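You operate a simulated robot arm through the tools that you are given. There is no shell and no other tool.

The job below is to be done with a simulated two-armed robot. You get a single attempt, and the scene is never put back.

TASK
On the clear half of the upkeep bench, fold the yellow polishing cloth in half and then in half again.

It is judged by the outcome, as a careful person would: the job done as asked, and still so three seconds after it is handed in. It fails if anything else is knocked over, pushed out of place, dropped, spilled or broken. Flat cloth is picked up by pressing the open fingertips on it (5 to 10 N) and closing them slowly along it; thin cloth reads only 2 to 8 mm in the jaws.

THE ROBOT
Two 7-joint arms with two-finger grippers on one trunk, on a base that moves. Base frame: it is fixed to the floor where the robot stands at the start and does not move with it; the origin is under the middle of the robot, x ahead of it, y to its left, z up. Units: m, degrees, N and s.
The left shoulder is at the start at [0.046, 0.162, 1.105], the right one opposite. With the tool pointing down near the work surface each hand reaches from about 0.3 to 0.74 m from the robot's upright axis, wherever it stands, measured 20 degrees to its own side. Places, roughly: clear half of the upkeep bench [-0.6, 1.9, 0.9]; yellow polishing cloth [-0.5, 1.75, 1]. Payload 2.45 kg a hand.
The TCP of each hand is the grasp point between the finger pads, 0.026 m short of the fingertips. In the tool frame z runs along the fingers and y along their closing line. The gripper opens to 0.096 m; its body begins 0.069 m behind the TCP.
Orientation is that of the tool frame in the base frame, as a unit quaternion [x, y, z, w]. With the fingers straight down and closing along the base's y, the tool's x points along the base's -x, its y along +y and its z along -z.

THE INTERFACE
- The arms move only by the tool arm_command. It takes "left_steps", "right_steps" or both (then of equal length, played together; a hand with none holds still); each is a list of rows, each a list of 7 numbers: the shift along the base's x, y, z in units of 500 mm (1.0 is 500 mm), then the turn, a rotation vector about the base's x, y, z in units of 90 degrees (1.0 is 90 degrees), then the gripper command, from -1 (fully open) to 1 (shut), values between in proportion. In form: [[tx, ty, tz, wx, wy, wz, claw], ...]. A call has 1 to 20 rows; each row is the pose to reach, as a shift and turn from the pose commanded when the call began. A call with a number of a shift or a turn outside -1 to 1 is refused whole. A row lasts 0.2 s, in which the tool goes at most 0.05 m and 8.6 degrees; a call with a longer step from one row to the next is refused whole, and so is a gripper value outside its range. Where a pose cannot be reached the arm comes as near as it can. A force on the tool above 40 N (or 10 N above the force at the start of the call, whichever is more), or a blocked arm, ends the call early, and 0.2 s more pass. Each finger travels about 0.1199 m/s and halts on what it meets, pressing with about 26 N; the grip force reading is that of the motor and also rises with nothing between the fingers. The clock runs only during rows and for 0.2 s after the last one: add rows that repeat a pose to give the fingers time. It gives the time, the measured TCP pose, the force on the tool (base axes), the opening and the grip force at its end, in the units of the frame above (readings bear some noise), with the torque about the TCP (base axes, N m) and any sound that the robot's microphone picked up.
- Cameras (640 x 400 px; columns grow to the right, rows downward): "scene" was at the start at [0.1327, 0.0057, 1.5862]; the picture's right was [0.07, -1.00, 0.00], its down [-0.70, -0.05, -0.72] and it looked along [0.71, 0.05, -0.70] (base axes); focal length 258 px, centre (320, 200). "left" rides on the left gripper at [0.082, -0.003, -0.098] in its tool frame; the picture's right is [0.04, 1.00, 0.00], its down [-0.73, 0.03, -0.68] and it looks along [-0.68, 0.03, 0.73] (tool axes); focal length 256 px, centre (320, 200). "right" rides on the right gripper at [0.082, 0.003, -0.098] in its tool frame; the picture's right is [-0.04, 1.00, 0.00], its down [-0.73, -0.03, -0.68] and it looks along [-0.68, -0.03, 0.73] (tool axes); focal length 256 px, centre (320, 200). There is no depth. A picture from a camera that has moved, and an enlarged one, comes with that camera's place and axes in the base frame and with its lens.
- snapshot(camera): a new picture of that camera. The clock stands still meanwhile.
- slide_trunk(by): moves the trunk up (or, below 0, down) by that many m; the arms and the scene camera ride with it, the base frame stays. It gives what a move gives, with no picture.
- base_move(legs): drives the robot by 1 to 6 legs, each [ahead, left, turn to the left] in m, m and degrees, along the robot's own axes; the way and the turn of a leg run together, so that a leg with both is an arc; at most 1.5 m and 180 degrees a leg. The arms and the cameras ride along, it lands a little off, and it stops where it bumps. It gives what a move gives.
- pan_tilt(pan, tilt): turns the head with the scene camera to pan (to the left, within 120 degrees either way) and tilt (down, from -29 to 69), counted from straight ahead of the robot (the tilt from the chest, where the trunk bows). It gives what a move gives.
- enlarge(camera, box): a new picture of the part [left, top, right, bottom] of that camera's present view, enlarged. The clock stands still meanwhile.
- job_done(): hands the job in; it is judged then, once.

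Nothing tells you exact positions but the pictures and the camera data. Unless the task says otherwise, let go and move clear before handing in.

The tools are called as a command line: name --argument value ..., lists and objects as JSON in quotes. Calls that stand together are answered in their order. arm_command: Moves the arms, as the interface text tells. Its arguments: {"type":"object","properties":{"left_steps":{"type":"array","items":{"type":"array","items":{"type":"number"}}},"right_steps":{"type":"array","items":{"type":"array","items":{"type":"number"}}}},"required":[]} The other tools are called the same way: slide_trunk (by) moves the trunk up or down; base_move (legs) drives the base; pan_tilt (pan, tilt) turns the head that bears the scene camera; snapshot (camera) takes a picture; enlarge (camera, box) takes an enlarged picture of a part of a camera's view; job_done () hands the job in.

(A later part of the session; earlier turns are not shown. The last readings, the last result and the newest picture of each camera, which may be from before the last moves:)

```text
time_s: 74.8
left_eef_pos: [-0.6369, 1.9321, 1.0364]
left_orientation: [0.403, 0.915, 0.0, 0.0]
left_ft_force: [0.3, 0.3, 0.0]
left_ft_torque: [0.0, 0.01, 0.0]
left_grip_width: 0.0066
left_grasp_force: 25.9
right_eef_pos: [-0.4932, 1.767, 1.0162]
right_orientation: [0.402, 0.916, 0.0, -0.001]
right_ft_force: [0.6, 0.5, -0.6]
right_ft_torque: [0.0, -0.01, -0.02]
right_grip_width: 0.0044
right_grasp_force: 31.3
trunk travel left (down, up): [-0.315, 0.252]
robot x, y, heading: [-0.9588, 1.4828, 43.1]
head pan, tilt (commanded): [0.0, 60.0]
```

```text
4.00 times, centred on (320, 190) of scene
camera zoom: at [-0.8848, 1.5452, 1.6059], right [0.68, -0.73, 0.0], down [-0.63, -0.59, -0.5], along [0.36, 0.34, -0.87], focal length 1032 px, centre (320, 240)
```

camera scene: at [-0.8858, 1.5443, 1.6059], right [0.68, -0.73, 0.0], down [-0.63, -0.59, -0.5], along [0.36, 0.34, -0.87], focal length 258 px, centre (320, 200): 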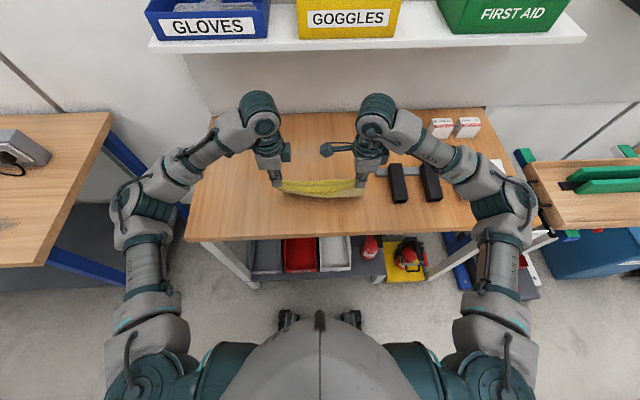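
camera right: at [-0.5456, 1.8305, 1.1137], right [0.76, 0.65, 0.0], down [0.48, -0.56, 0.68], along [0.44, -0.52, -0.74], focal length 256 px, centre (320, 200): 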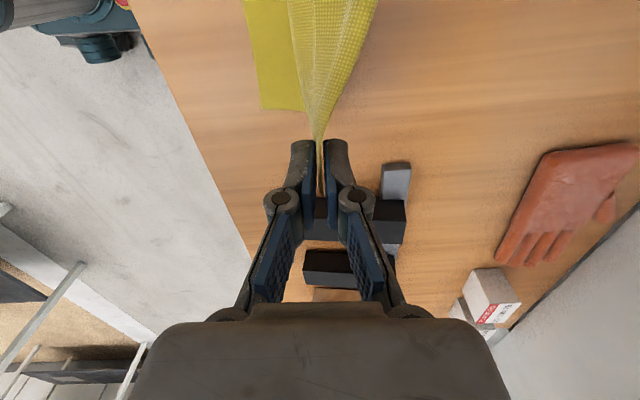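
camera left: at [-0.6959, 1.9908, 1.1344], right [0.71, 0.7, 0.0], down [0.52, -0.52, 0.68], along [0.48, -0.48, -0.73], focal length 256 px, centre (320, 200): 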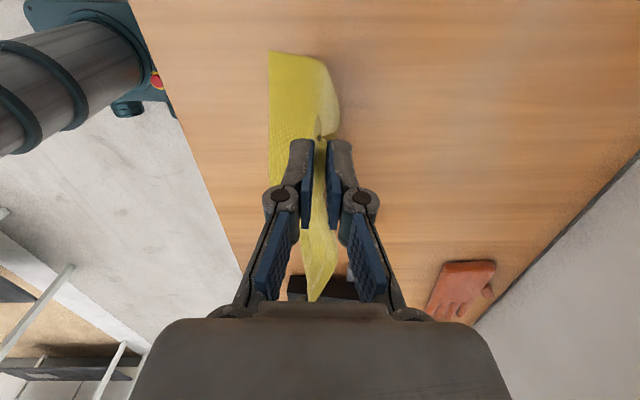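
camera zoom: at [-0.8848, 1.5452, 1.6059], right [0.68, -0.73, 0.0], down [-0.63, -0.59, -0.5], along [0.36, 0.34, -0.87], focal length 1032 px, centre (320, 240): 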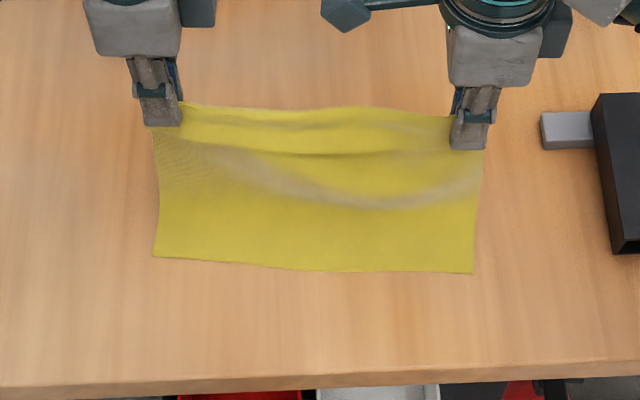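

The lower half is laying down neatly with its edge toward me. I'll continue forward and down until half the cloth is laid.

arm_command --left_steps '[[0.0134, 0.012, -0.02, 0, 0, 0, 1.0], [0.0282, 0.0254, -0.042, 0, 0, 0, 1.0], [0.0431, 0.0388, -0.064, 0, 0, 0, 1.0], [0.058, 0.0522, -0.086, 0, 0, 0, 1.0], [0.0728, 0.0656, -0.106, 0, 0, 0, 1.0], [0.0832, 0.0749, -0.122, 0, 0, 0, 1.0], [0.0862, 0.0776, -0.126, 0, 0, 0, 1.0], [0.0862, 0.0776, -0.126, 0, 0, 0, 1.0]]' --right_steps '[[0.0119, 0.0107, -0.02, 0, 0, 0, 1.0], [0.0253, 0.0227, -0.04, 0, 0, 0, 1.0], [0.0386, 0.0348, -0.06, 0, 0, 0, 1.0], [0.052, 0.0468, -0.082, 0, 0, 0, 1.0], [0.0654, 0.0589, -0.102, 0, 0, 0, 1.0], [0.0743, 0.0669, -0.116, 0, 0, 0, 1.0], [0.0765, 0.0689, -0.12, 0, 0, 0, 1.0], [0.0765, 0.0689, -0.12, 0, 0, 0, 1.0]]'

snapshot --camera "left"

snapshot --camera "right"

enlarge --camera "scene" --box '[240, 140, 400, 240]'

```text
time_s: 76.6
left_eef_pos: [-0.5935, 1.9688, 0.974]
left_orientation: [0.404, 0.915, 0.0, -0.001]
left_ft_force: [0.0, -0.7, 0.6]
left_ft_torque: [-0.04, -0.02, 0.0]
left_grip_width: 0.0066
left_grasp_force: 25.6
right_eef_pos: [-0.4552, 1.8027, 0.9551]
right_orientation: [0.403, 0.915, 0.0, 0.0]
right_ft_force: [0.3, -0.1, 0.4]
right_ft_torque: [0.03, 0.0, 0.01]
right_grip_width: 0.0012
right_grasp_force: 23.8
trunk travel left (down, up): [-0.315, 0.252]
robot x, y, heading: [-0.9554, 1.4813, 43.4]
head pan, tilt (commanded): [0.0, 60.0]
```

```text
taken
camera left: at [-0.6529, 2.0285, 1.0715], right [0.71, 0.7, 0.0], down [0.52, -0.52, 0.68], along [0.48, -0.48, -0.73], focal length 256 px, centre (320, 200)
```

left: 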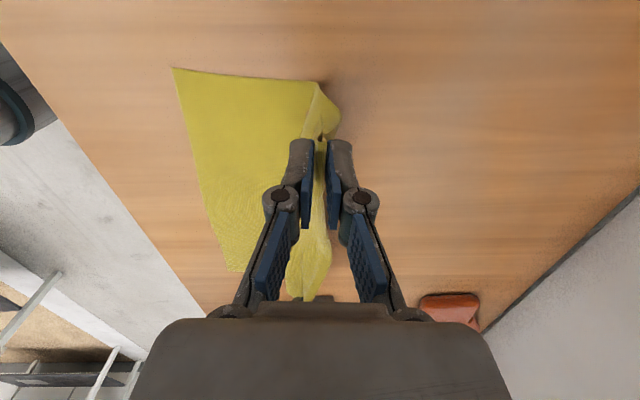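

```text
taken
camera right: at [-0.5079, 1.8645, 1.0524], right [0.76, 0.65, 0.0], down [0.48, -0.56, 0.68], along [0.44, -0.52, -0.74], focal length 256 px, centre (320, 200)
```

right: 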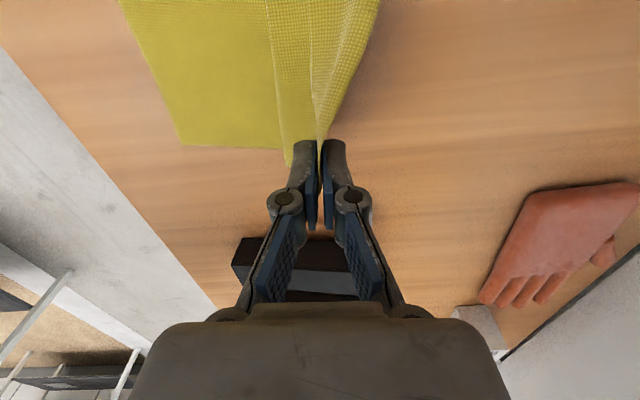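

```text
4.00 times, centred on (320, 190) of scene
camera zoom: at [-0.885, 1.5448, 1.6059], right [0.68, -0.73, 0.0], down [-0.63, -0.59, -0.5], along [0.36, 0.34, -0.87], focal length 1032 px, centre (320, 240)
```

zoom: 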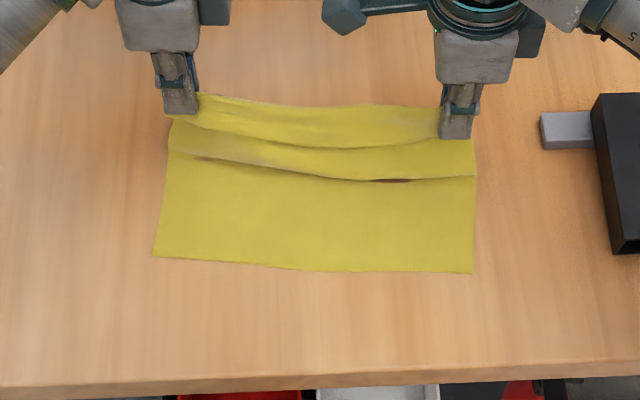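

Half is laid with its edge undisturbed. Now I'll bring the hands back toward me, slightly raised so the edge strip stays clear, folding the upper half over.

arm_command --left_steps '[[-0.0119, -0.0107, 0.012, 0, 0, 0, 1.0], [-0.0297, -0.0268, 0.022, 0, 0, 0, 1.0], [-0.049, -0.0442, 0.026, 0, 0, 0, 1.0], [-0.0669, -0.0602, 0.024, 0, 0, 0, 1.0], [-0.0832, -0.0749, 0.016, 0, 0, 0, 1.0], [-0.0981, -0.0883, 0.004, 0, 0, 0, 1.0], [-0.1085, -0.0977, -0.012, 0, 0, 0, 1.0], [-0.1129, -0.1017, -0.024, 0, 0, 0, 1.0], [-0.1129, -0.1017, -0.024, 0, 0, 0, 1.0]]' --right_steps '[[-0.0089, -0.008, 0.012, 0, 0, 0, 1.0], [-0.0223, -0.0201, 0.026, 0, 0, 0, 1.0], [-0.0372, -0.0335, 0.034, 0, 0, 0, 1.0], [-0.052, -0.0468, 0.034, 0, 0, 0, 1.0], [-0.0654, -0.0589, 0.028, 0, 0, 0, 1.0], [-0.0773, -0.0696, 0.018, 0, 0, 0, 1.0], [-0.0862, -0.0776, 0.006, 0, 0, 0, 1.0], [-0.0892, -0.0803, -0.002, 0, 0, 0, 1.0], [-0.0892, -0.0803, -0.002, 0, 0, 0, 1.0]]'

snapshot --camera "left"

snapshot --camera "right"

enlarge --camera "scene" --box '[240, 140, 400, 240]'

```text
time_s: 78.6
left_eef_pos: [-0.6511, 1.9181, 0.9618]
left_orientation: [0.404, 0.915, 0.0, 0.0]
left_ft_force: [-0.6, -0.4, 0.2]
left_ft_torque: [-0.04, 0.0, -0.01]
left_grip_width: 0.0065
left_grasp_force: 26.4
right_eef_pos: [-0.5, 1.7624, 0.9528]
right_orientation: [0.403, 0.915, 0.0, -0.001]
right_ft_force: [-0.1, -0.1, 0.6]
right_ft_torque: [0.03, 0.01, -0.01]
right_grip_width: 0.003
right_grasp_force: 23.8
trunk travel left (down, up): [-0.315, 0.252]
robot x, y, heading: [-0.956, 1.4829, 43.4]
head pan, tilt (commanded): [0.0, 60.0]
```

```text
taken
camera left: at [-0.711, 1.9778, 1.0588], right [0.71, 0.7, 0.0], down [0.52, -0.52, 0.68], along [0.48, -0.48, -0.73], focal length 256 px, centre (320, 200)
```

left: 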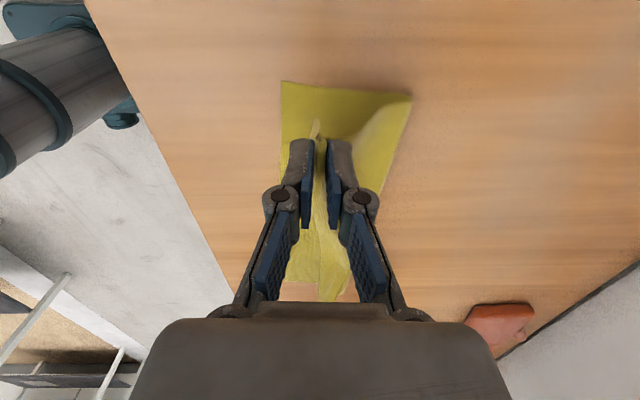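

```text
taken
camera right: at [-0.5524, 1.8254, 1.0506], right [0.76, 0.64, 0.0], down [0.47, -0.56, 0.68], along [0.44, -0.52, -0.74], focal length 256 px, centre (320, 200)
```

right: 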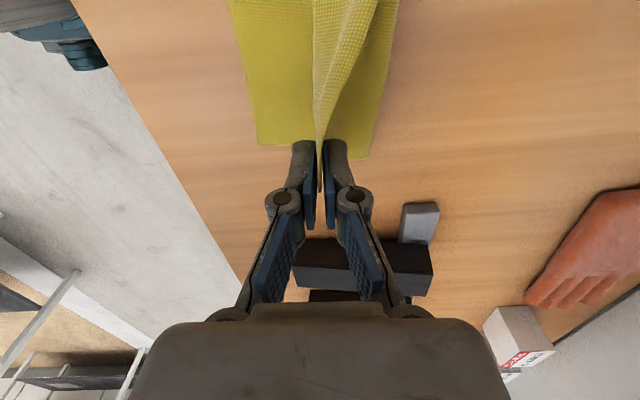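

```text
4.00 times, centred on (320, 190) of scene
camera zoom: at [-0.8857, 1.5442, 1.606], right [0.68, -0.73, 0.0], down [-0.63, -0.59, -0.5], along [0.36, 0.34, -0.87], focal length 1032 px, centre (320, 240)
```

zoom: 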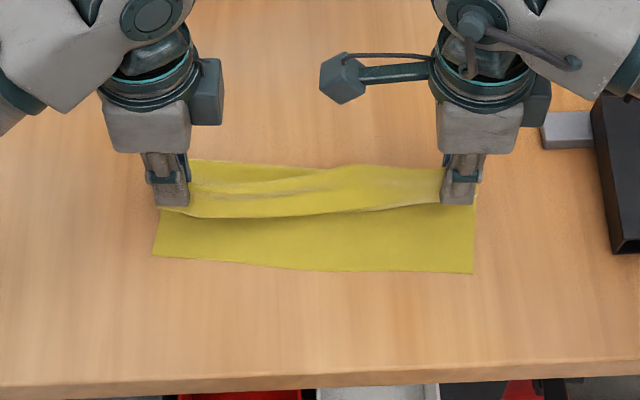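

The upper half is folding back cleanly and the lower layer hasn't moved. I'll lower the hands onto it with a slight forward ease so the edge strip falls toward me.

arm_command --left_steps '[[-0.001, -0.0008, -0.012, 0, 0, 0, 1.0], [-0.0015, -0.0013, -0.024, 0, 0, 0, 1.0], [0.0, 0.0, -0.036, 0, 0, 0, 1.0], [0.0015, 0.0013, -0.048, 0, 0, 0, 1.0], [0.0037, 0.0033, -0.06, 0, 0, 0, 1.0], [0.0059, 0.0054, -0.072, 0, 0, 0, 1.0], [0.0082, 0.0074, -0.082, 0, 0, 0, 1.0], [0.0104, 0.0094, -0.088, 0, 0, 0, 1.0], [0.0104, 0.0094, -0.088, 0, 0, 0, 1.0]]' --right_steps '[[-0.001, -0.0008, -0.01, 0, 0, 0, 1.0], [-0.0015, -0.0013, -0.02, 0, 0, 0, 1.0], [0.0, 0.0, -0.032, 0, 0, 0, 1.0], [0.0015, 0.0013, -0.044, 0, 0, 0, 1.0], [0.0037, 0.0033, -0.054, 0, 0, 0, 1.0], [0.0059, 0.0054, -0.064, 0, 0, 0, 1.0], [0.0082, 0.0074, -0.072, 0, 0, 0, 1.0], [0.0104, 0.0094, -0.076, 0, 0, 0, 1.0], [0.0104, 0.0094, -0.076, 0, 0, 0, 1.0]]'

snapshot --camera "left"

snapshot --camera "right"

enlarge --camera "scene" --box '[240, 140, 400, 240]'

```text
time_s: 80.6
left_eef_pos: [-0.6462, 1.9247, 0.9179]
left_orientation: [0.404, 0.915, 0.0, 0.0]
left_ft_force: [-0.9, 0.1, 0.2]
left_ft_torque: [0.04, 0.0, 0.0]
left_grip_width: 0.0066
left_grasp_force: 25.5
right_eef_pos: [-0.4945, 1.7667, 0.9151]
right_orientation: [0.403, 0.915, 0.0, -0.001]
right_ft_force: [-0.8, -0.1, 0.3]
right_ft_torque: [-0.04, 0.11, 0.02]
right_grip_width: 0.0006
right_grasp_force: 24.3
trunk travel left (down, up): [-0.315, 0.252]
robot x, y, heading: [-0.9578, 1.482, 43.0]
head pan, tilt (commanded): [0.0, 60.0]
```

```text
taken
camera left: at [-0.7054, 1.9821, 1.0162], right [0.71, 0.7, 0.0], down [0.52, -0.52, 0.68], along [0.48, -0.48, -0.73], focal length 256 px, centre (320, 200)
```

left: 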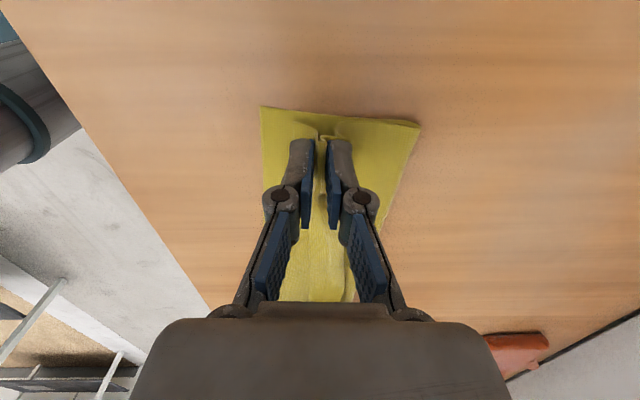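

```text
taken
camera right: at [-0.5478, 1.8289, 1.013], right [0.76, 0.65, 0.0], down [0.48, -0.56, 0.68], along [0.44, -0.52, -0.74], focal length 256 px, centre (320, 200)
```

right: 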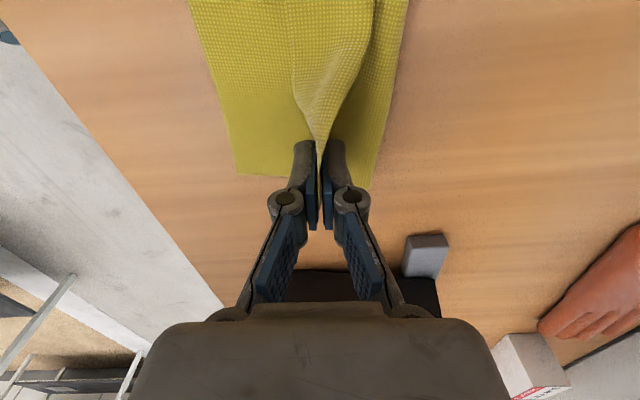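

```text
4.00 times, centred on (320, 190) of scene
camera zoom: at [-0.8859, 1.5442, 1.606], right [0.68, -0.73, 0.0], down [-0.63, -0.59, -0.5], along [0.36, 0.34, -0.87], focal length 1032 px, centre (320, 240)
```

zoom: 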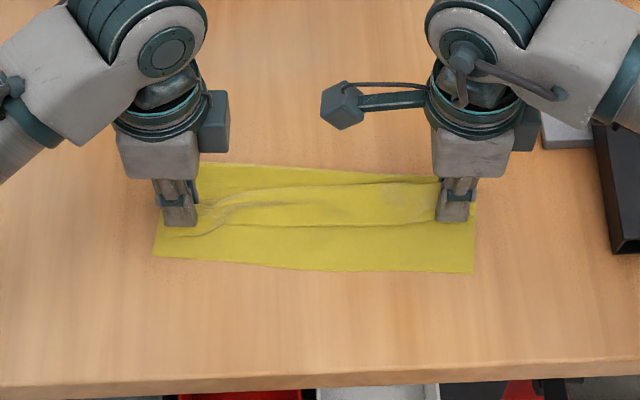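

The fold is down with the edge strip pointing toward me, though the crease is about 2 cm short and the edge is still bunched in the jaws. I'll ease the hands 1 cm forward and lower to light contact, then open while pressing so the fingers spread the bunched cloth flat.

arm_command --left_steps '[[0.005, 0.0045, 0.0, 0, 0, 0, 1.0], [0.01, 0.009, 0.0, 0, 0, 0, 1.0], [0.0149, 0.0134, -0.003, 0, 0, 0, 1.0], [0.0149, 0.0134, -0.008, 0, 0, 0, 1.0], [0.0149, 0.0134, -0.01, 0, 0, 0, 1.0]]' --right_steps '[[0.005, 0.0045, 0.0, 0, 0, 0, 1.0], [0.01, 0.009, 0.0, 0, 0, 0, 1.0], [0.0149, 0.0134, 0.0, 0, 0, 0, 1.0], [0.0149, 0.0134, -0.003, 0, 0, 0, 1.0], [0.0149, 0.0134, -0.005, 0, 0, 0, 1.0]]'

arm_command --left_steps '[[0, 0, -0.003, 0, 0, 0, 1.0], [0, 0, -0.004, 0, 0, 0, 1.0]]' --right_steps '[[0, 0, -0.003, 0, 0, 0, 1.0], [0, 0, -0.004, 0, 0, 0, 1.0]]'

```text
time_s: 81.8
left_eef_pos: [-0.64, 1.9315, 0.9145]
left_orientation: [0.403, 0.915, -0.001, 0.0]
left_ft_force: [0.2, -0.5, 1.1]
left_ft_torque: [-0.01, -0.02, 0.02]
left_grip_width: 0.0063
left_grasp_force: 26.4
right_eef_pos: [-0.4871, 1.7749, 0.9122]
right_orientation: [0.403, 0.915, 0.001, -0.001]
right_ft_force: [0.4, 0.0, 4.1]
right_ft_torque: [-0.01, 0.0, -0.03]
right_grip_width: 0.0037
right_grasp_force: 23.8
trunk travel left (down, up): [-0.315, 0.252]
robot x, y, heading: [-0.9535, 1.484, 43.2]
head pan, tilt (commanded): [0.0, 60.0]
```

```text
time_s: 82.4
left_eef_pos: [-0.6401, 1.9301, 0.9102]
left_orientation: [0.403, 0.915, 0.0, 0.0]
left_ft_force: [0.2, -0.4, 1.4]
left_ft_torque: [0.0, -0.01, -0.01]
left_grip_width: 0.0067
left_grasp_force: 25.5
right_eef_pos: [-0.4864, 1.7751, 0.9114]
right_orientation: [0.402, 0.916, 0.001, -0.001]
right_ft_force: [-0.5, -0.5, -0.1]
right_ft_torque: [-0.05, 0.06, -0.02]
right_grip_width: 0.0042
right_grasp_force: 31.5
trunk travel left (down, up): [-0.315, 0.252]
robot x, y, heading: [-0.9539, 1.4809, 43.1]
head pan, tilt (commanded): [0.0, 60.0]
```

Very light contact now. I'll press a little more.

arm_command --left_steps '[[0, 0, -0.003, 0, 0, 0, 1.0], [0, 0, -0.004, 0, 0, 0, 1.0]]' --right_steps '[[0, 0, -0.003, 0, 0, 0, 1.0], [0, 0, -0.004, 0, 0, 0, 1.0]]'

arm_command --left_steps '[[0, 0, -0.002, 0, 0, 0, 1.0], [0, 0, -0.002, 0, 0, 0, 1.0]]' --right_steps '[[0, 0, -0.002, 0, 0, 0, 1.0], [0, 0, -0.002, 0, 0, 0, 1.0]]'

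```text
time_s: 83.0
left_eef_pos: [-0.6389, 1.9297, 0.9098]
left_orientation: [0.404, 0.915, -0.001, 0.0]
left_ft_force: [-0.4, 0.2, 0.4]
left_ft_torque: [0.02, 0.01, 0.01]
left_grip_width: 0.0063
left_grasp_force: 25.8
right_eef_pos: [-0.4875, 1.7739, 0.9098]
right_orientation: [0.404, 0.915, 0.001, -0.001]
right_ft_force: [0.8, 0.2, 0.8]
right_ft_torque: [0.01, 0.03, 0.0]
right_grip_width: 0.0017
right_grasp_force: 23.8
trunk travel left (down, up): [-0.315, 0.252]
robot x, y, heading: [-0.954, 1.4809, 43.2]
head pan, tilt (commanded): [0.0, 60.0]
```

```text
time_s: 83.6
left_eef_pos: [-0.6398, 1.9301, 0.9082]
left_orientation: [0.403, 0.915, 0.0, 0.0]
left_ft_force: [-0.2, 0.8, 3.1]
left_ft_torque: [0.07, 0.0, -0.01]
left_grip_width: 0.0067
left_grasp_force: 25.9
right_eef_pos: [-0.4872, 1.7758, 0.9101]
right_orientation: [0.403, 0.915, 0.001, -0.001]
right_ft_force: [0.1, 0.0, 3.6]
right_ft_torque: [0.0, -0.02, 0.01]
right_grip_width: 0.0034
right_grasp_force: 24.8
trunk travel left (down, up): [-0.315, 0.252]
robot x, y, heading: [-0.9532, 1.4808, 43.2]
head pan, tilt (commanded): [0.0, 60.0]
```

About 3 N each. Now I'll open slowly while following down a millimetre or so, spreading the cloth.

arm_command --left_steps '[[0, 0, -0.001, 0, 0, 0, 0.9], [0, 0, -0.0015, 0, 0, 0, 0.82], [0, 0, -0.002, 0, 0, 0, 0.74], [0, 0, -0.0025, 0, 0, 0, 0.66], [0, 0, -0.003, 0, 0, 0, 0.58], [0, 0, -0.0035, 0, 0, 0, 0.5], [0, 0, -0.004, 0, 0, 0, 0.42], [0, 0, -0.004, 0, 0, 0, 0.34], [0, 0, -0.004, 0, 0, 0, 0.26]]' --right_steps '[[0, 0, -0.001, 0, 0, 0, 0.9], [0, 0, -0.0015, 0, 0, 0, 0.82], [0, 0, -0.002, 0, 0, 0, 0.74], [0, 0, -0.0025, 0, 0, 0, 0.66], [0, 0, -0.003, 0, 0, 0, 0.58], [0, 0, -0.0035, 0, 0, 0, 0.5], [0, 0, -0.004, 0, 0, 0, 0.42], [0, 0, -0.004, 0, 0, 0, 0.34], [0, 0, -0.004, 0, 0, 0, 0.26]]'

snapshot --camera "left"

snapshot --camera "right"

enlarge --camera "scene" --box '[240, 140, 400, 240]'

```text
time_s: 85.6
left_eef_pos: [-0.6401, 1.9305, 0.9056]
left_orientation: [0.403, 0.915, 0.0, 0.0]
left_ft_force: [-0.4, -1.1, 8.3]
left_ft_torque: [0.03, 0.03, 0.01]
left_grip_width: 0.0366
left_grasp_force: 4.0
right_eef_pos: [-0.4875, 1.7751, 0.9069]
right_orientation: [0.403, 0.915, 0.001, -0.001]
right_ft_force: [0.6, 0.7, 4.7]
right_ft_torque: [0.01, -0.05, 0.0]
right_grip_width: 0.0362
right_grasp_force: 0.2
trunk travel left (down, up): [-0.315, 0.252]
robot x, y, heading: [-0.9559, 1.4799, 43.3]
head pan, tilt (commanded): [0.0, 60.0]
```

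```text
taken
camera left: at [-0.6983, 1.9888, 1.0034], right [0.71, 0.7, 0.0], down [0.52, -0.52, 0.68], along [0.48, -0.48, -0.73], focal length 256 px, centre (320, 200)
```

left: 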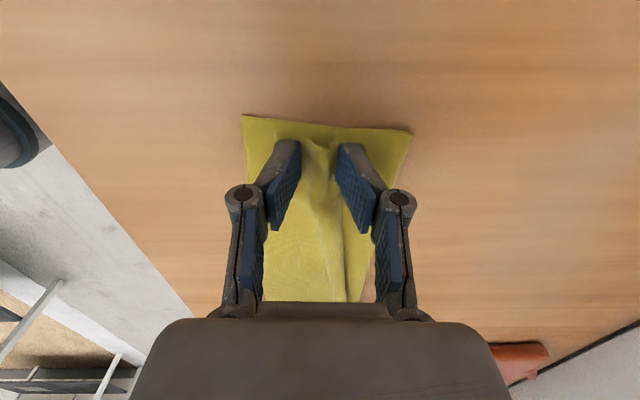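

```text
taken
camera right: at [-0.5407, 1.8366, 1.0045], right [0.76, 0.65, 0.0], down [0.47, -0.56, 0.68], along [0.44, -0.52, -0.74], focal length 256 px, centre (320, 200)
```

right: 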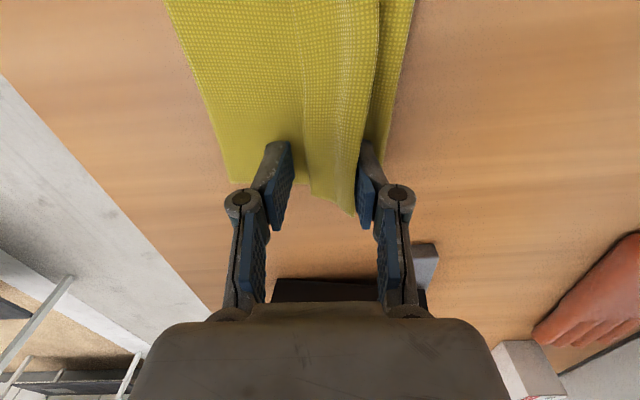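

```text
4.00 times, centred on (320, 190) of scene
camera zoom: at [-0.8868, 1.5427, 1.6061], right [0.68, -0.73, 0.0], down [-0.63, -0.59, -0.5], along [0.36, 0.34, -0.87], focal length 1032 px, centre (320, 240)
```

zoom: 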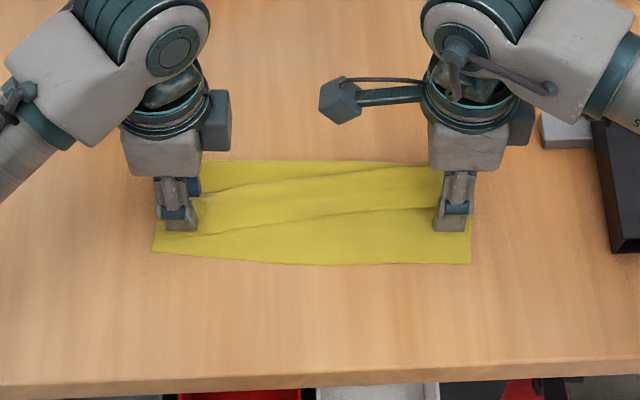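

The jaws are open; I'll raise both hands straight up to see the folded cloth.

arm_command --left_steps '[[0, 0, 0.004, 0, 0, 0, 0.26], [0, 0, 0.016, 0, 0, 0, 0.26], [0, 0, 0.036, 0, 0, 0, 0.26], [0, 0, 0.066, 0, 0, 0, 0.26], [0, 0, 0.1, 0, 0, 0, 0.26], [0, 0, 0.14, 0, 0, 0, 0.26], [0, 0, 0.18, 0, 0, 0, 0.26], [0, 0, 0.21, 0, 0, 0, 0.26], [0, 0, 0.22, 0, 0, 0, 0.26]]' --right_steps '[[0, 0, 0.004, 0, 0, 0, 0.26], [0, 0, 0.016, 0, 0, 0, 0.26], [0, 0, 0.036, 0, 0, 0, 0.26], [0, 0, 0.066, 0, 0, 0, 0.26], [0, 0, 0.1, 0, 0, 0, 0.26], [0, 0, 0.14, 0, 0, 0, 0.26], [0, 0, 0.18, 0, 0, 0, 0.26], [0, 0, 0.21, 0, 0, 0, 0.26], [0, 0, 0.22, 0, 0, 0, 0.26]]'

snapshot --camera "left"

snapshot --camera "right"

enlarge --camera "scene" --box '[240, 140, 400, 240]'

```text
time_s: 87.6
left_eef_pos: [-0.6404, 1.9296, 1.0156]
left_orientation: [0.404, 0.915, 0.0, 0.0]
left_ft_force: [0.1, 0.5, -0.3]
left_ft_torque: [0.02, -0.04, 0.01]
left_grip_width: 0.0355
left_grasp_force: 0.1
right_eef_pos: [-0.4856, 1.7744, 1.0183]
right_orientation: [0.402, 0.916, 0.0, -0.001]
right_ft_force: [0.8, 0.5, 0.5]
right_ft_torque: [-0.02, 0.01, -0.01]
right_grip_width: 0.0355
right_grasp_force: 0.1
trunk travel left (down, up): [-0.315, 0.252]
robot x, y, heading: [-0.9556, 1.4823, 43.3]
head pan, tilt (commanded): [0.0, 60.0]
```

```text
taken
camera left: at [-0.6983, 1.9887, 1.1139], right [0.71, 0.7, 0.0], down [0.52, -0.52, 0.68], along [0.48, -0.48, -0.73], focal length 256 px, centre (320, 200)
```

left: 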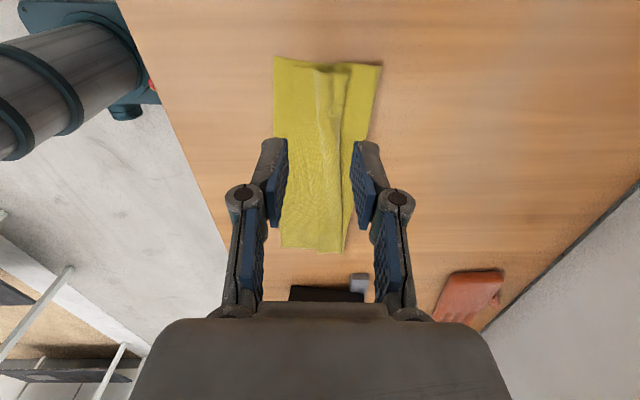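

```text
taken
camera right: at [-0.5388, 1.8367, 1.116], right [0.76, 0.65, 0.0], down [0.48, -0.56, 0.68], along [0.44, -0.52, -0.74], focal length 256 px, centre (320, 200)
```

right: 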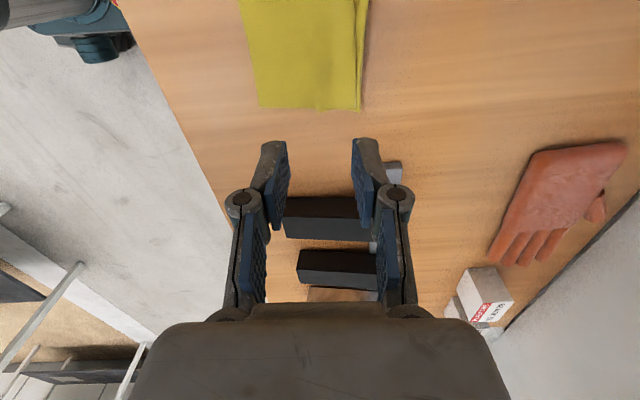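

```text
4.00 times, centred on (320, 190) of scene
camera zoom: at [-0.8853, 1.5446, 1.6059], right [0.68, -0.73, 0.0], down [-0.63, -0.59, -0.5], along [0.36, 0.34, -0.87], focal length 1032 px, centre (320, 240)
```

zoom: 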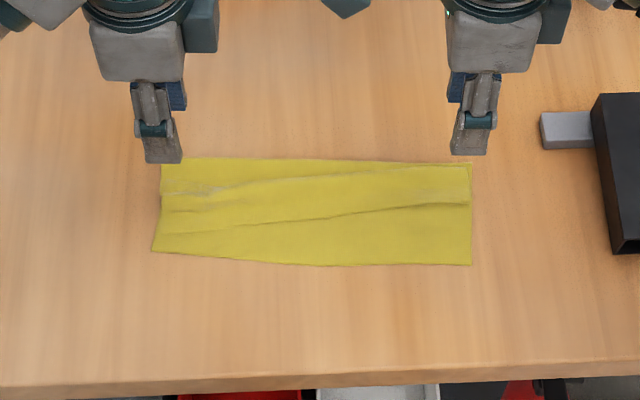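

The cloth is folded, but the top edge lies short of the bottom edge on the right side and has a small pleat. I'll zoom in more closely.

enlarge --camera "scene" --box '[272, 172, 368, 212]'

enlarge --camera "left" --box '[240, 40, 400, 140]'

enlarge --camera "right" --box '[220, 0, 380, 120]'

```text
6.67 times, centred on (320, 192) of scene
camera zoom: at [-0.8853, 1.5446, 1.6059], right [0.68, -0.73, 0.0], down [-0.63, -0.59, -0.5], along [0.36, 0.34, -0.87], focal length 1719 px, centre (320, 253)
```

zoom: 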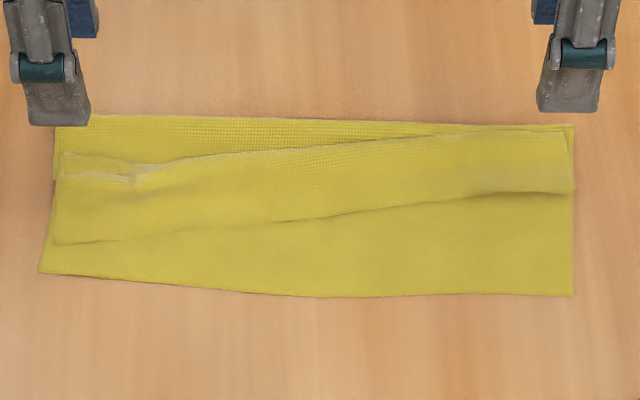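

```text
4.00 times, centred on (320, 90) of left
camera zoom: at [-0.6983, 1.9887, 1.1139], right [0.71, 0.7, 0.0], down [0.52, -0.52, 0.68], along [0.48, -0.48, -0.73], focal length 1024 px, centre (320, 640)
```

zoom: 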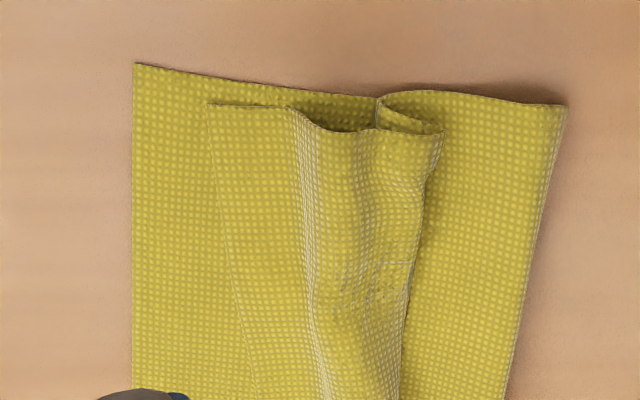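

```text
3.33 times, centred on (300, 60) of right
camera zoom: at [-0.5388, 1.8367, 1.116], right [0.76, 0.65, 0.0], down [0.48, -0.56, 0.68], along [0.44, -0.52, -0.74], focal length 853 px, centre (387, 667)
```

zoom: 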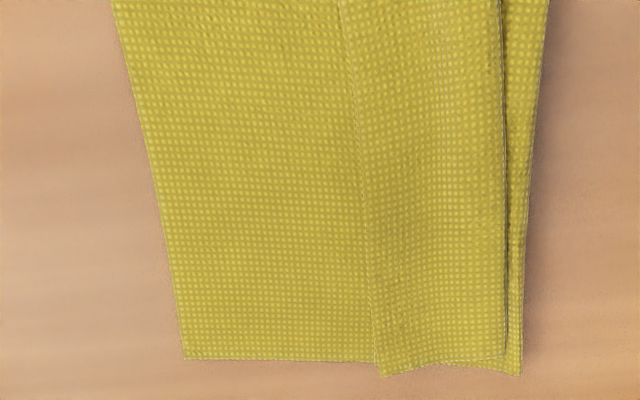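

Now it's clear: the near edge lies on top, about 1.5 cm short at left and 5 cm short at right, with the slack in a flat Z-pleat under it. I'll re-grip just the top near edge at both ends with a smaller pinch, so I can pull it out straight.

arm_command --left_steps '[[0.001, -0.002, -0.02, 0, 0, 0, 0.48], [0.002, -0.004, -0.05, 0, 0, 0, 0.48], [0.003, -0.006, -0.09, 0, 0, 0, 0.48], [0.004, -0.007, -0.13, 0, 0, 0, 0.48], [0.004, -0.007, -0.165, 0, 0, 0, 0.48], [0.004, -0.007, -0.185, 0, 0, 0, 0.48], [0.004, -0.007, -0.193, 0, 0, 0, 0.48], [0.004, -0.007, -0.193, 0, 0, 0, 0.48]]' --right_steps '[[0.003, 0.006, -0.02, 0, 0, 0, 0.48], [0.006, 0.012, -0.05, 0, 0, 0, 0.48], [0.009, 0.018, -0.09, 0, 0, 0, 0.48], [0.012, 0.024, -0.13, 0, 0, 0, 0.48], [0.012, 0.024, -0.165, 0, 0, 0, 0.48], [0.012, 0.024, -0.185, 0, 0, 0, 0.48], [0.012, 0.024, -0.19, 0, 0, 0, 0.48], [0.012, 0.024, -0.19, 0, 0, 0, 0.48]]'

snapshot --camera "left"

snapshot --camera "right"

```text
time_s: 89.4
left_eef_pos: [-0.6364, 1.9263, 0.9191]
left_orientation: [0.403, 0.915, 0.0, 0.0]
left_ft_force: [0.7, 0.9, -0.6]
left_ft_torque: [0.02, 0.0, 0.0]
left_grip_width: 0.0248
left_grasp_force: 0.1
right_eef_pos: [-0.4811, 1.7856, 0.921]
right_orientation: [0.402, 0.916, 0.0, -0.001]
right_ft_force: [-0.1, 1.6, -0.5]
right_ft_torque: [0.01, -0.02, 0.02]
right_grip_width: 0.0251
right_grasp_force: 0.0
trunk travel left (down, up): [-0.315, 0.252]
robot x, y, heading: [-0.9584, 1.4797, 43.0]
head pan, tilt (commanded): [0.0, 60.0]
```

```text
taken
camera left: at [-0.6959, 1.9853, 1.0162], right [0.71, 0.7, 0.0], down [0.52, -0.52, 0.68], along [0.48, -0.48, -0.73], focal length 256 px, centre (320, 200)
```

left: 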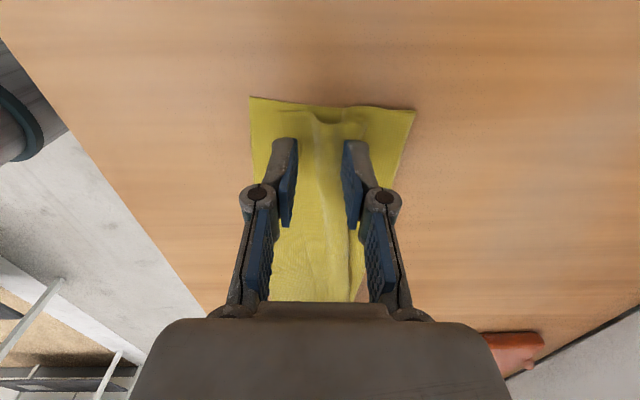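

```text
taken
camera right: at [-0.5337, 1.8477, 1.0189], right [0.76, 0.64, 0.0], down [0.47, -0.56, 0.68], along [0.44, -0.52, -0.74], focal length 256 px, centre (320, 200)
```

right: 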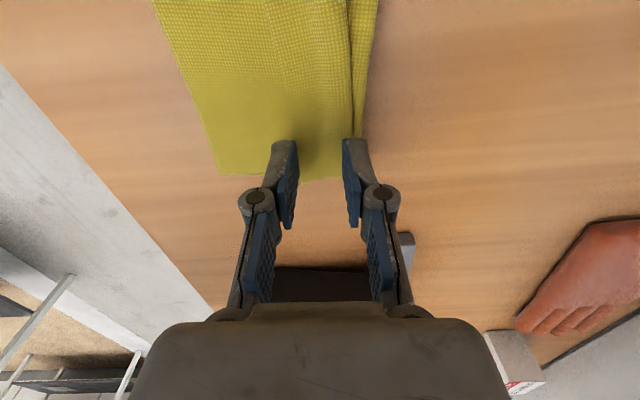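

Let me zoom in on both fingertips before pressing.

enlarge --camera "left" --box '[230, 80, 430, 205]'

enlarge --camera "right" --box '[210, 80, 410, 205]'

```text
3.20 times, centred on (330, 142) of left
camera zoom: at [-0.6959, 1.9853, 1.0162], right [0.71, 0.7, 0.0], down [0.52, -0.52, 0.68], along [0.48, -0.48, -0.73], focal length 819 px, centre (288, 384)
```

zoom: 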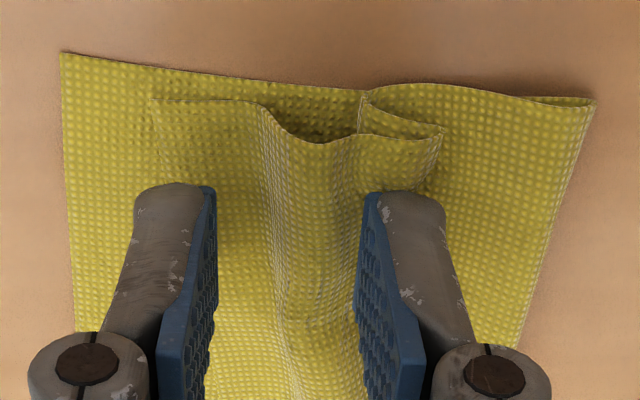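

```text
3.20 times, centred on (310, 142) of right
camera zoom: at [-0.5337, 1.8477, 1.0189], right [0.76, 0.64, 0.0], down [0.47, -0.56, 0.68], along [0.44, -0.52, -0.74], focal length 819 px, centre (352, 384)
```

zoom: 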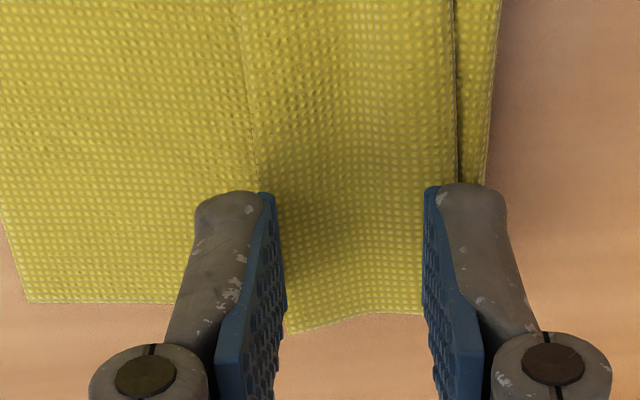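

The fingertips straddle the top strip on both sides. I'll nudge the right hand back 4 mm and lower gently to light contact.

arm_command --left_steps '[[0, 0, -0.004, 0, 0, 0, 0.48], [0, 0, -0.008, 0, 0, 0, 0.48], [0, 0, -0.011, 0, 0, 0, 0.48], [0, 0, -0.011, 0, 0, 0, 0.48]]' --right_steps '[[-0.003, -0.0027, -0.002, 0, 0, 0, 0.48], [-0.006, -0.0054, -0.004, 0, 0, 0, 0.48], [-0.006, -0.0054, -0.008, 0, 0, 0, 0.48], [-0.006, -0.0054, -0.009, 0, 0, 0, 0.48]]'

arm_command --left_steps '[[0, 0, -0.002, 0, 0, 0, 0.48], [0, 0, -0.004, 0, 0, 0, 0.48], [0, 0, -0.004, 0, 0, 0, 0.48]]' --right_steps '[[0, 0, -0.002, 0, 0, 0, 0.48], [0, 0, -0.004, 0, 0, 0, 0.48], [0, 0, -0.004, 0, 0, 0, 0.48]]'

```text
time_s: 90.4
left_eef_pos: [-0.6366, 1.927, 0.9144]
left_orientation: [0.403, 0.915, -0.001, 0.0]
left_ft_force: [0.3, 0.3, -0.1]
left_ft_torque: [0.02, -0.03, 0.01]
left_grip_width: 0.0246
left_grasp_force: 0.0
right_eef_pos: [-0.4835, 1.7829, 0.9172]
right_orientation: [0.402, 0.916, 0.001, -0.001]
right_ft_force: [-0.5, -0.7, -0.3]
right_ft_torque: [0.03, -0.03, 0.02]
right_grip_width: 0.0252
right_grasp_force: 0.0
trunk travel left (down, up): [-0.315, 0.252]
robot x, y, heading: [-0.9566, 1.4819, 43.0]
head pan, tilt (commanded): [0.0, 60.0]
```

```text
time_s: 91.2
left_eef_pos: [-0.6381, 1.9269, 0.9115]
left_orientation: [0.403, 0.915, 0.0, 0.0]
left_ft_force: [0.6, 0.2, 0.8]
left_ft_torque: [0.02, -0.01, 0.02]
left_grip_width: 0.0247
left_grasp_force: 0.1
right_eef_pos: [-0.4835, 1.7833, 0.9145]
right_orientation: [0.403, 0.915, -0.001, -0.001]
right_ft_force: [-0.6, -0.1, -0.6]
right_ft_torque: [-0.01, 0.01, 0.02]
right_grip_width: 0.0248
right_grasp_force: 0.1
trunk travel left (down, up): [-0.315, 0.252]
robot x, y, heading: [-0.9561, 1.4778, 43.1]
head pan, tilt (commanded): [0.0, 60.0]
```

Barely touching. I'll lower a bit more: left 1.5 mm, right 3 mm.

arm_command --left_steps '[[0, 0, -0.002, 0, 0, 0, 0.48], [0, 0, -0.003, 0, 0, 0, 0.48]]' --right_steps '[[0, 0, -0.003, 0, 0, 0, 0.48], [0, 0, -0.006, 0, 0, 0, 0.48]]'

arm_command --left_steps '[[0, 0, -0.001, 0, 0, 0, 0.48], [0, 0, -0.001, 0, 0, 0, 0.48]]' --right_steps '[[0, 0, -0.002, 0, 0, 0, 0.48], [0, 0, -0.002, 0, 0, 0, 0.48]]'

```text
time_s: 91.8
left_eef_pos: [-0.6373, 1.9272, 0.9095]
left_orientation: [0.404, 0.915, 0.0, 0.0]
left_ft_force: [0.0, -0.3, 1.1]
left_ft_torque: [0.0, 0.01, 0.01]
left_grip_width: 0.025
left_grasp_force: 0.1
right_eef_pos: [-0.4835, 1.7847, 0.9105]
right_orientation: [0.403, 0.915, 0.0, -0.001]
right_ft_force: [-0.3, -0.1, -0.1]
right_ft_torque: [0.0, 0.04, 0.01]
right_grip_width: 0.0249
right_grasp_force: 0.1
trunk travel left (down, up): [-0.315, 0.252]
robot x, y, heading: [-0.9568, 1.4821, 43.3]
head pan, tilt (commanded): [0.0, 60.0]
```

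```text
time_s: 92.4
left_eef_pos: [-0.6372, 1.9279, 0.9089]
left_orientation: [0.404, 0.915, 0.0, 0.0]
left_ft_force: [1.1, -1.1, 1.0]
left_ft_torque: [0.02, -0.03, -0.04]
left_grip_width: 0.0249
left_grasp_force: 0.0
right_eef_pos: [-0.4847, 1.7841, 0.9106]
right_orientation: [0.402, 0.916, 0.0, -0.002]
right_ft_force: [-0.5, -0.3, 0.7]
right_ft_torque: [0.04, -0.02, -0.02]
right_grip_width: 0.0249
right_grasp_force: 0.0
trunk travel left (down, up): [-0.315, 0.252]
robot x, y, heading: [-0.9558, 1.4792, 43.2]
head pan, tilt (commanded): [0.0, 60.0]
```

Light contact on both. I'll lower another millimetre or so while starting to close slowly.

arm_command --left_steps '[[0, 0, -0.002, 0, 0, 0, 0.48], [0, 0, -0.002, 0, 0, 0, 0.54], [0, 0, -0.002, 0, 0, 0, 0.6], [0, 0, -0.002, 0, 0, 0, 0.66], [0, 0, -0.002, 0, 0, 0, 0.72]]' --right_steps '[[0, 0, -0.003, 0, 0, 0, 0.48], [0, 0, -0.004, 0, 0, 0, 0.54], [0, 0, -0.004, 0, 0, 0, 0.6], [0, 0, -0.004, 0, 0, 0, 0.66], [0, 0, -0.004, 0, 0, 0, 0.72]]'

enlarge --camera "left" --box '[230, 80, 430, 205]'

enlarge --camera "right" --box '[210, 80, 410, 205]'

```text
time_s: 93.6
left_eef_pos: [-0.6373, 1.9271, 0.908]
left_orientation: [0.404, 0.915, -0.001, -0.001]
left_ft_force: [-0.4, 0.2, 0.4]
left_ft_torque: [-0.01, 0.02, 0.0]
left_grip_width: 0.0133
left_grasp_force: 0.0
right_eef_pos: [-0.4837, 1.7833, 0.9092]
right_orientation: [0.402, 0.916, -0.001, -0.001]
right_ft_force: [-0.2, 0.5, 1.5]
right_ft_torque: [-0.03, 0.0, 0.02]
right_grip_width: 0.0131
right_grasp_force: 0.0
trunk travel left (down, up): [-0.315, 0.252]
robot x, y, heading: [-0.9527, 1.4811, 43.2]
head pan, tilt (commanded): [0.0, 60.0]
```

```text
3.20 times, centred on (330, 142) of left
camera zoom: at [-0.6968, 1.9861, 1.0061], right [0.71, 0.7, 0.0], down [0.52, -0.52, 0.68], along [0.48, -0.48, -0.73], focal length 819 px, centre (288, 384)
```

zoom: 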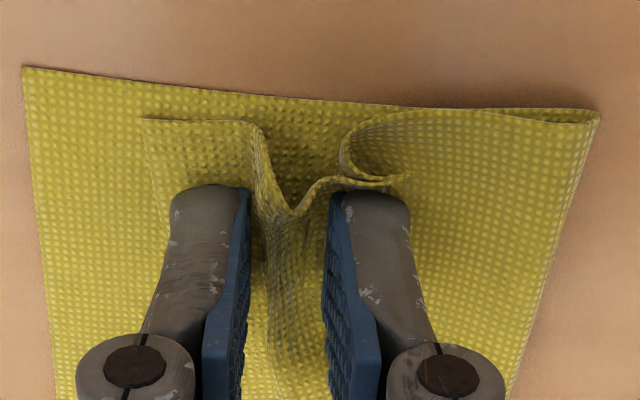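

```text
3.20 times, centred on (310, 142) of right
camera zoom: at [-0.5379, 1.8455, 1.0066], right [0.76, 0.65, 0.0], down [0.47, -0.56, 0.68], along [0.44, -0.52, -0.74], focal length 819 px, centre (352, 384)
```

zoom: 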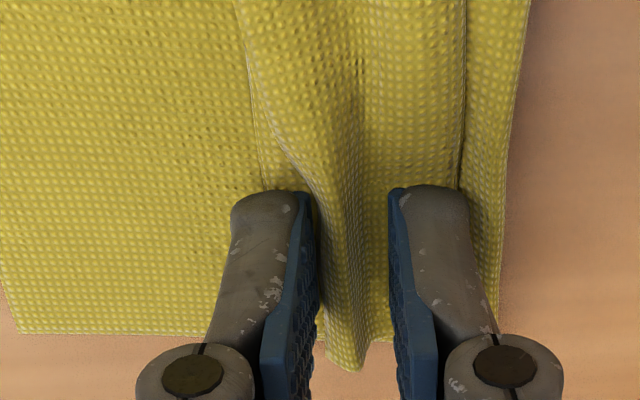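

The top strip is gathering between the fingers on both sides. I'll finish closing.

arm_command --left_steps '[[0, 0, 0, 0, 0, 0, 0.78], [0, 0, 0, 0, 0, 0, 0.84], [0, 0, 0.001, 0, 0, 0, 0.9], [0, 0, 0.001, 0, 0, 0, 1.0], [0, 0, 0.001, 0, 0, 0, 1.0], [0, 0, 0.001, 0, 0, 0, 1.0]]' --right_steps '[[0, 0, 0, 0, 0, 0, 0.78], [0, 0, 0, 0, 0, 0, 0.84], [0, 0, 0.001, 0, 0, 0, 0.9], [0, 0, 0.001, 0, 0, 0, 1.0], [0, 0, 0.001, 0, 0, 0, 1.0], [0, 0, 0.001, 0, 0, 0, 1.0]]'

enlarge --camera "left" --box '[230, 80, 430, 205]'

enlarge --camera "right" --box '[210, 80, 410, 205]'

```text
time_s: 95.0
left_eef_pos: [-0.6372, 1.9284, 0.909]
left_orientation: [0.403, 0.915, 0.0, 0.001]
left_ft_force: [-0.1, 0.3, -0.6]
left_ft_torque: [-0.01, -0.04, -0.01]
left_grip_width: 0.0044
left_grasp_force: 29.0
right_eef_pos: [-0.4847, 1.7846, 0.9086]
right_orientation: [0.402, 0.916, 0.001, -0.001]
right_ft_force: [-1.2, -0.9, 1.0]
right_ft_torque: [0.08, -0.07, 0.01]
right_grip_width: 0.0032
right_grasp_force: 23.5
trunk travel left (down, up): [-0.315, 0.252]
robot x, y, heading: [-0.9552, 1.4777, 43.2]
head pan, tilt (commanded): [0.0, 60.0]
```

```text
3.20 times, centred on (330, 142) of left
camera zoom: at [-0.6963, 1.9862, 1.0065], right [0.71, 0.7, 0.0], down [0.52, -0.52, 0.68], along [0.48, -0.48, -0.73], focal length 819 px, centre (288, 384)
```

zoom: 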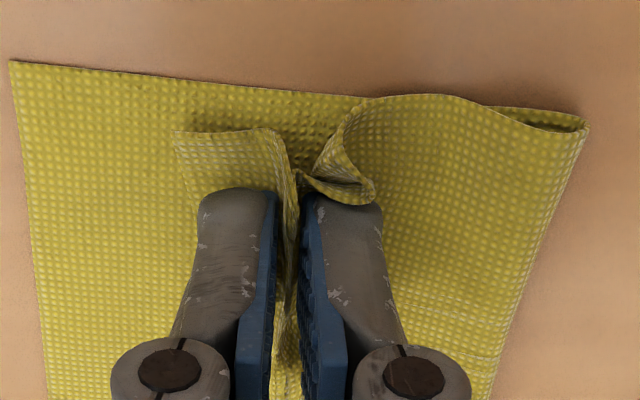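

```text
3.20 times, centred on (310, 142) of right
camera zoom: at [-0.5373, 1.8456, 1.0068], right [0.76, 0.64, 0.0], down [0.47, -0.56, 0.68], along [0.44, -0.52, -0.74], focal length 819 px, centre (352, 384)
```

zoom: 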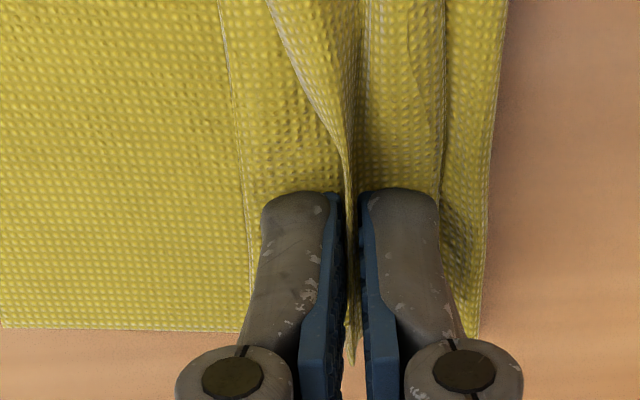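

The right jaws have caught the near edge itself and the left has it with a small stub. I'll lift a few centimetres to see what comes with them.

arm_command --left_steps '[[0, 0, 0.006, 0, 0, 0, 1.0], [0, 0, 0.018, 0, 0, 0, 1.0], [0, 0, 0.036, 0, 0, 0, 1.0], [0, 0, 0.056, 0, 0, 0, 1.0], [0, 0, 0.076, 0, 0, 0, 1.0], [0, 0, 0.09, 0, 0, 0, 1.0], [0, 0, 0.096, 0, 0, 0, 1.0], [0, 0, 0.096, 0, 0, 0, 1.0]]' --right_steps '[[0, 0, 0.006, 0, 0, 0, 1.0], [0, 0, 0.018, 0, 0, 0, 1.0], [0, 0, 0.036, 0, 0, 0, 1.0], [0, 0, 0.056, 0, 0, 0, 1.0], [0, 0, 0.076, 0, 0, 0, 1.0], [0, 0, 0.09, 0, 0, 0, 1.0], [0, 0, 0.096, 0, 0, 0, 1.0], [0, 0, 0.096, 0, 0, 0, 1.0]]'

snapshot --camera "left"

snapshot --camera "right"

enlarge --camera "scene" --box '[256, 150, 384, 230]'

```text
time_s: 96.8
left_eef_pos: [-0.637, 1.9271, 0.9583]
left_orientation: [0.403, 0.915, 0.0, -0.001]
left_ft_force: [-5.8, -5.6, -7.9]
left_ft_torque: [-0.11, 0.15, 0.02]
left_grip_width: 0.0036
left_grasp_force: 23.1
right_eef_pos: [-0.4842, 1.7848, 0.9576]
right_orientation: [0.402, 0.916, 0.0, -0.001]
right_ft_force: [-3.7, -3.3, -0.6]
right_ft_torque: [-0.06, 0.08, 0.0]
right_grip_width: 0.0038
right_grasp_force: 23.0
trunk travel left (down, up): [-0.315, 0.252]
robot x, y, heading: [-0.9586, 1.4786, 43.5]
head pan, tilt (commanded): [0.0, 60.0]
```

```text
taken
camera left: at [-0.6961, 1.9862, 1.0544], right [0.71, 0.7, 0.0], down [0.52, -0.52, 0.68], along [0.48, -0.48, -0.73], focal length 256 px, centre (320, 200)
```

left: 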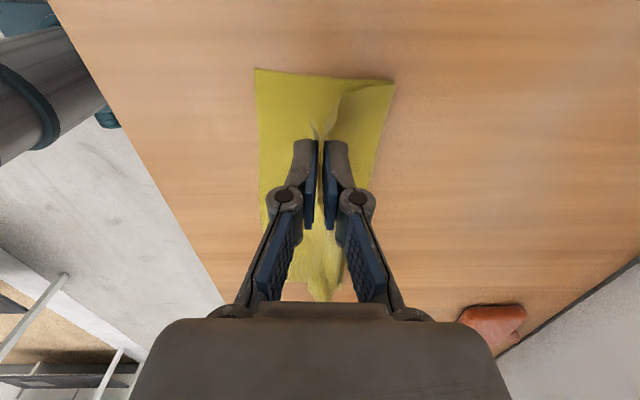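

```text
taken
camera right: at [-0.5375, 1.8457, 1.0558], right [0.76, 0.65, 0.0], down [0.47, -0.56, 0.68], along [0.44, -0.52, -0.74], focal length 256 px, centre (320, 200)
```

right: 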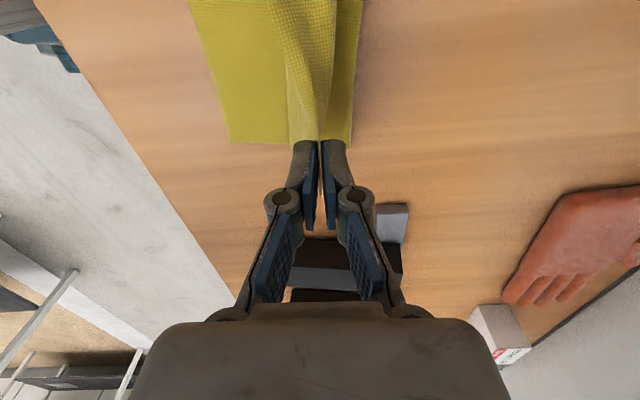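

```text
5.00 times, centred on (320, 190) of scene
camera zoom: at [-0.8855, 1.5444, 1.606], right [0.68, -0.73, 0.0], down [-0.63, -0.59, -0.5], along [0.36, 0.34, -0.87], focal length 1290 px, centre (320, 250)
```

zoom: 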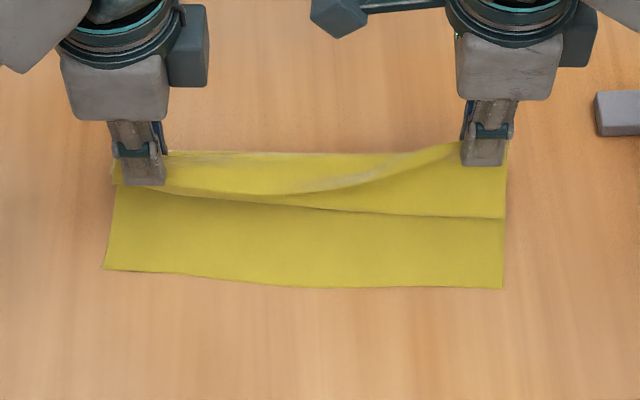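

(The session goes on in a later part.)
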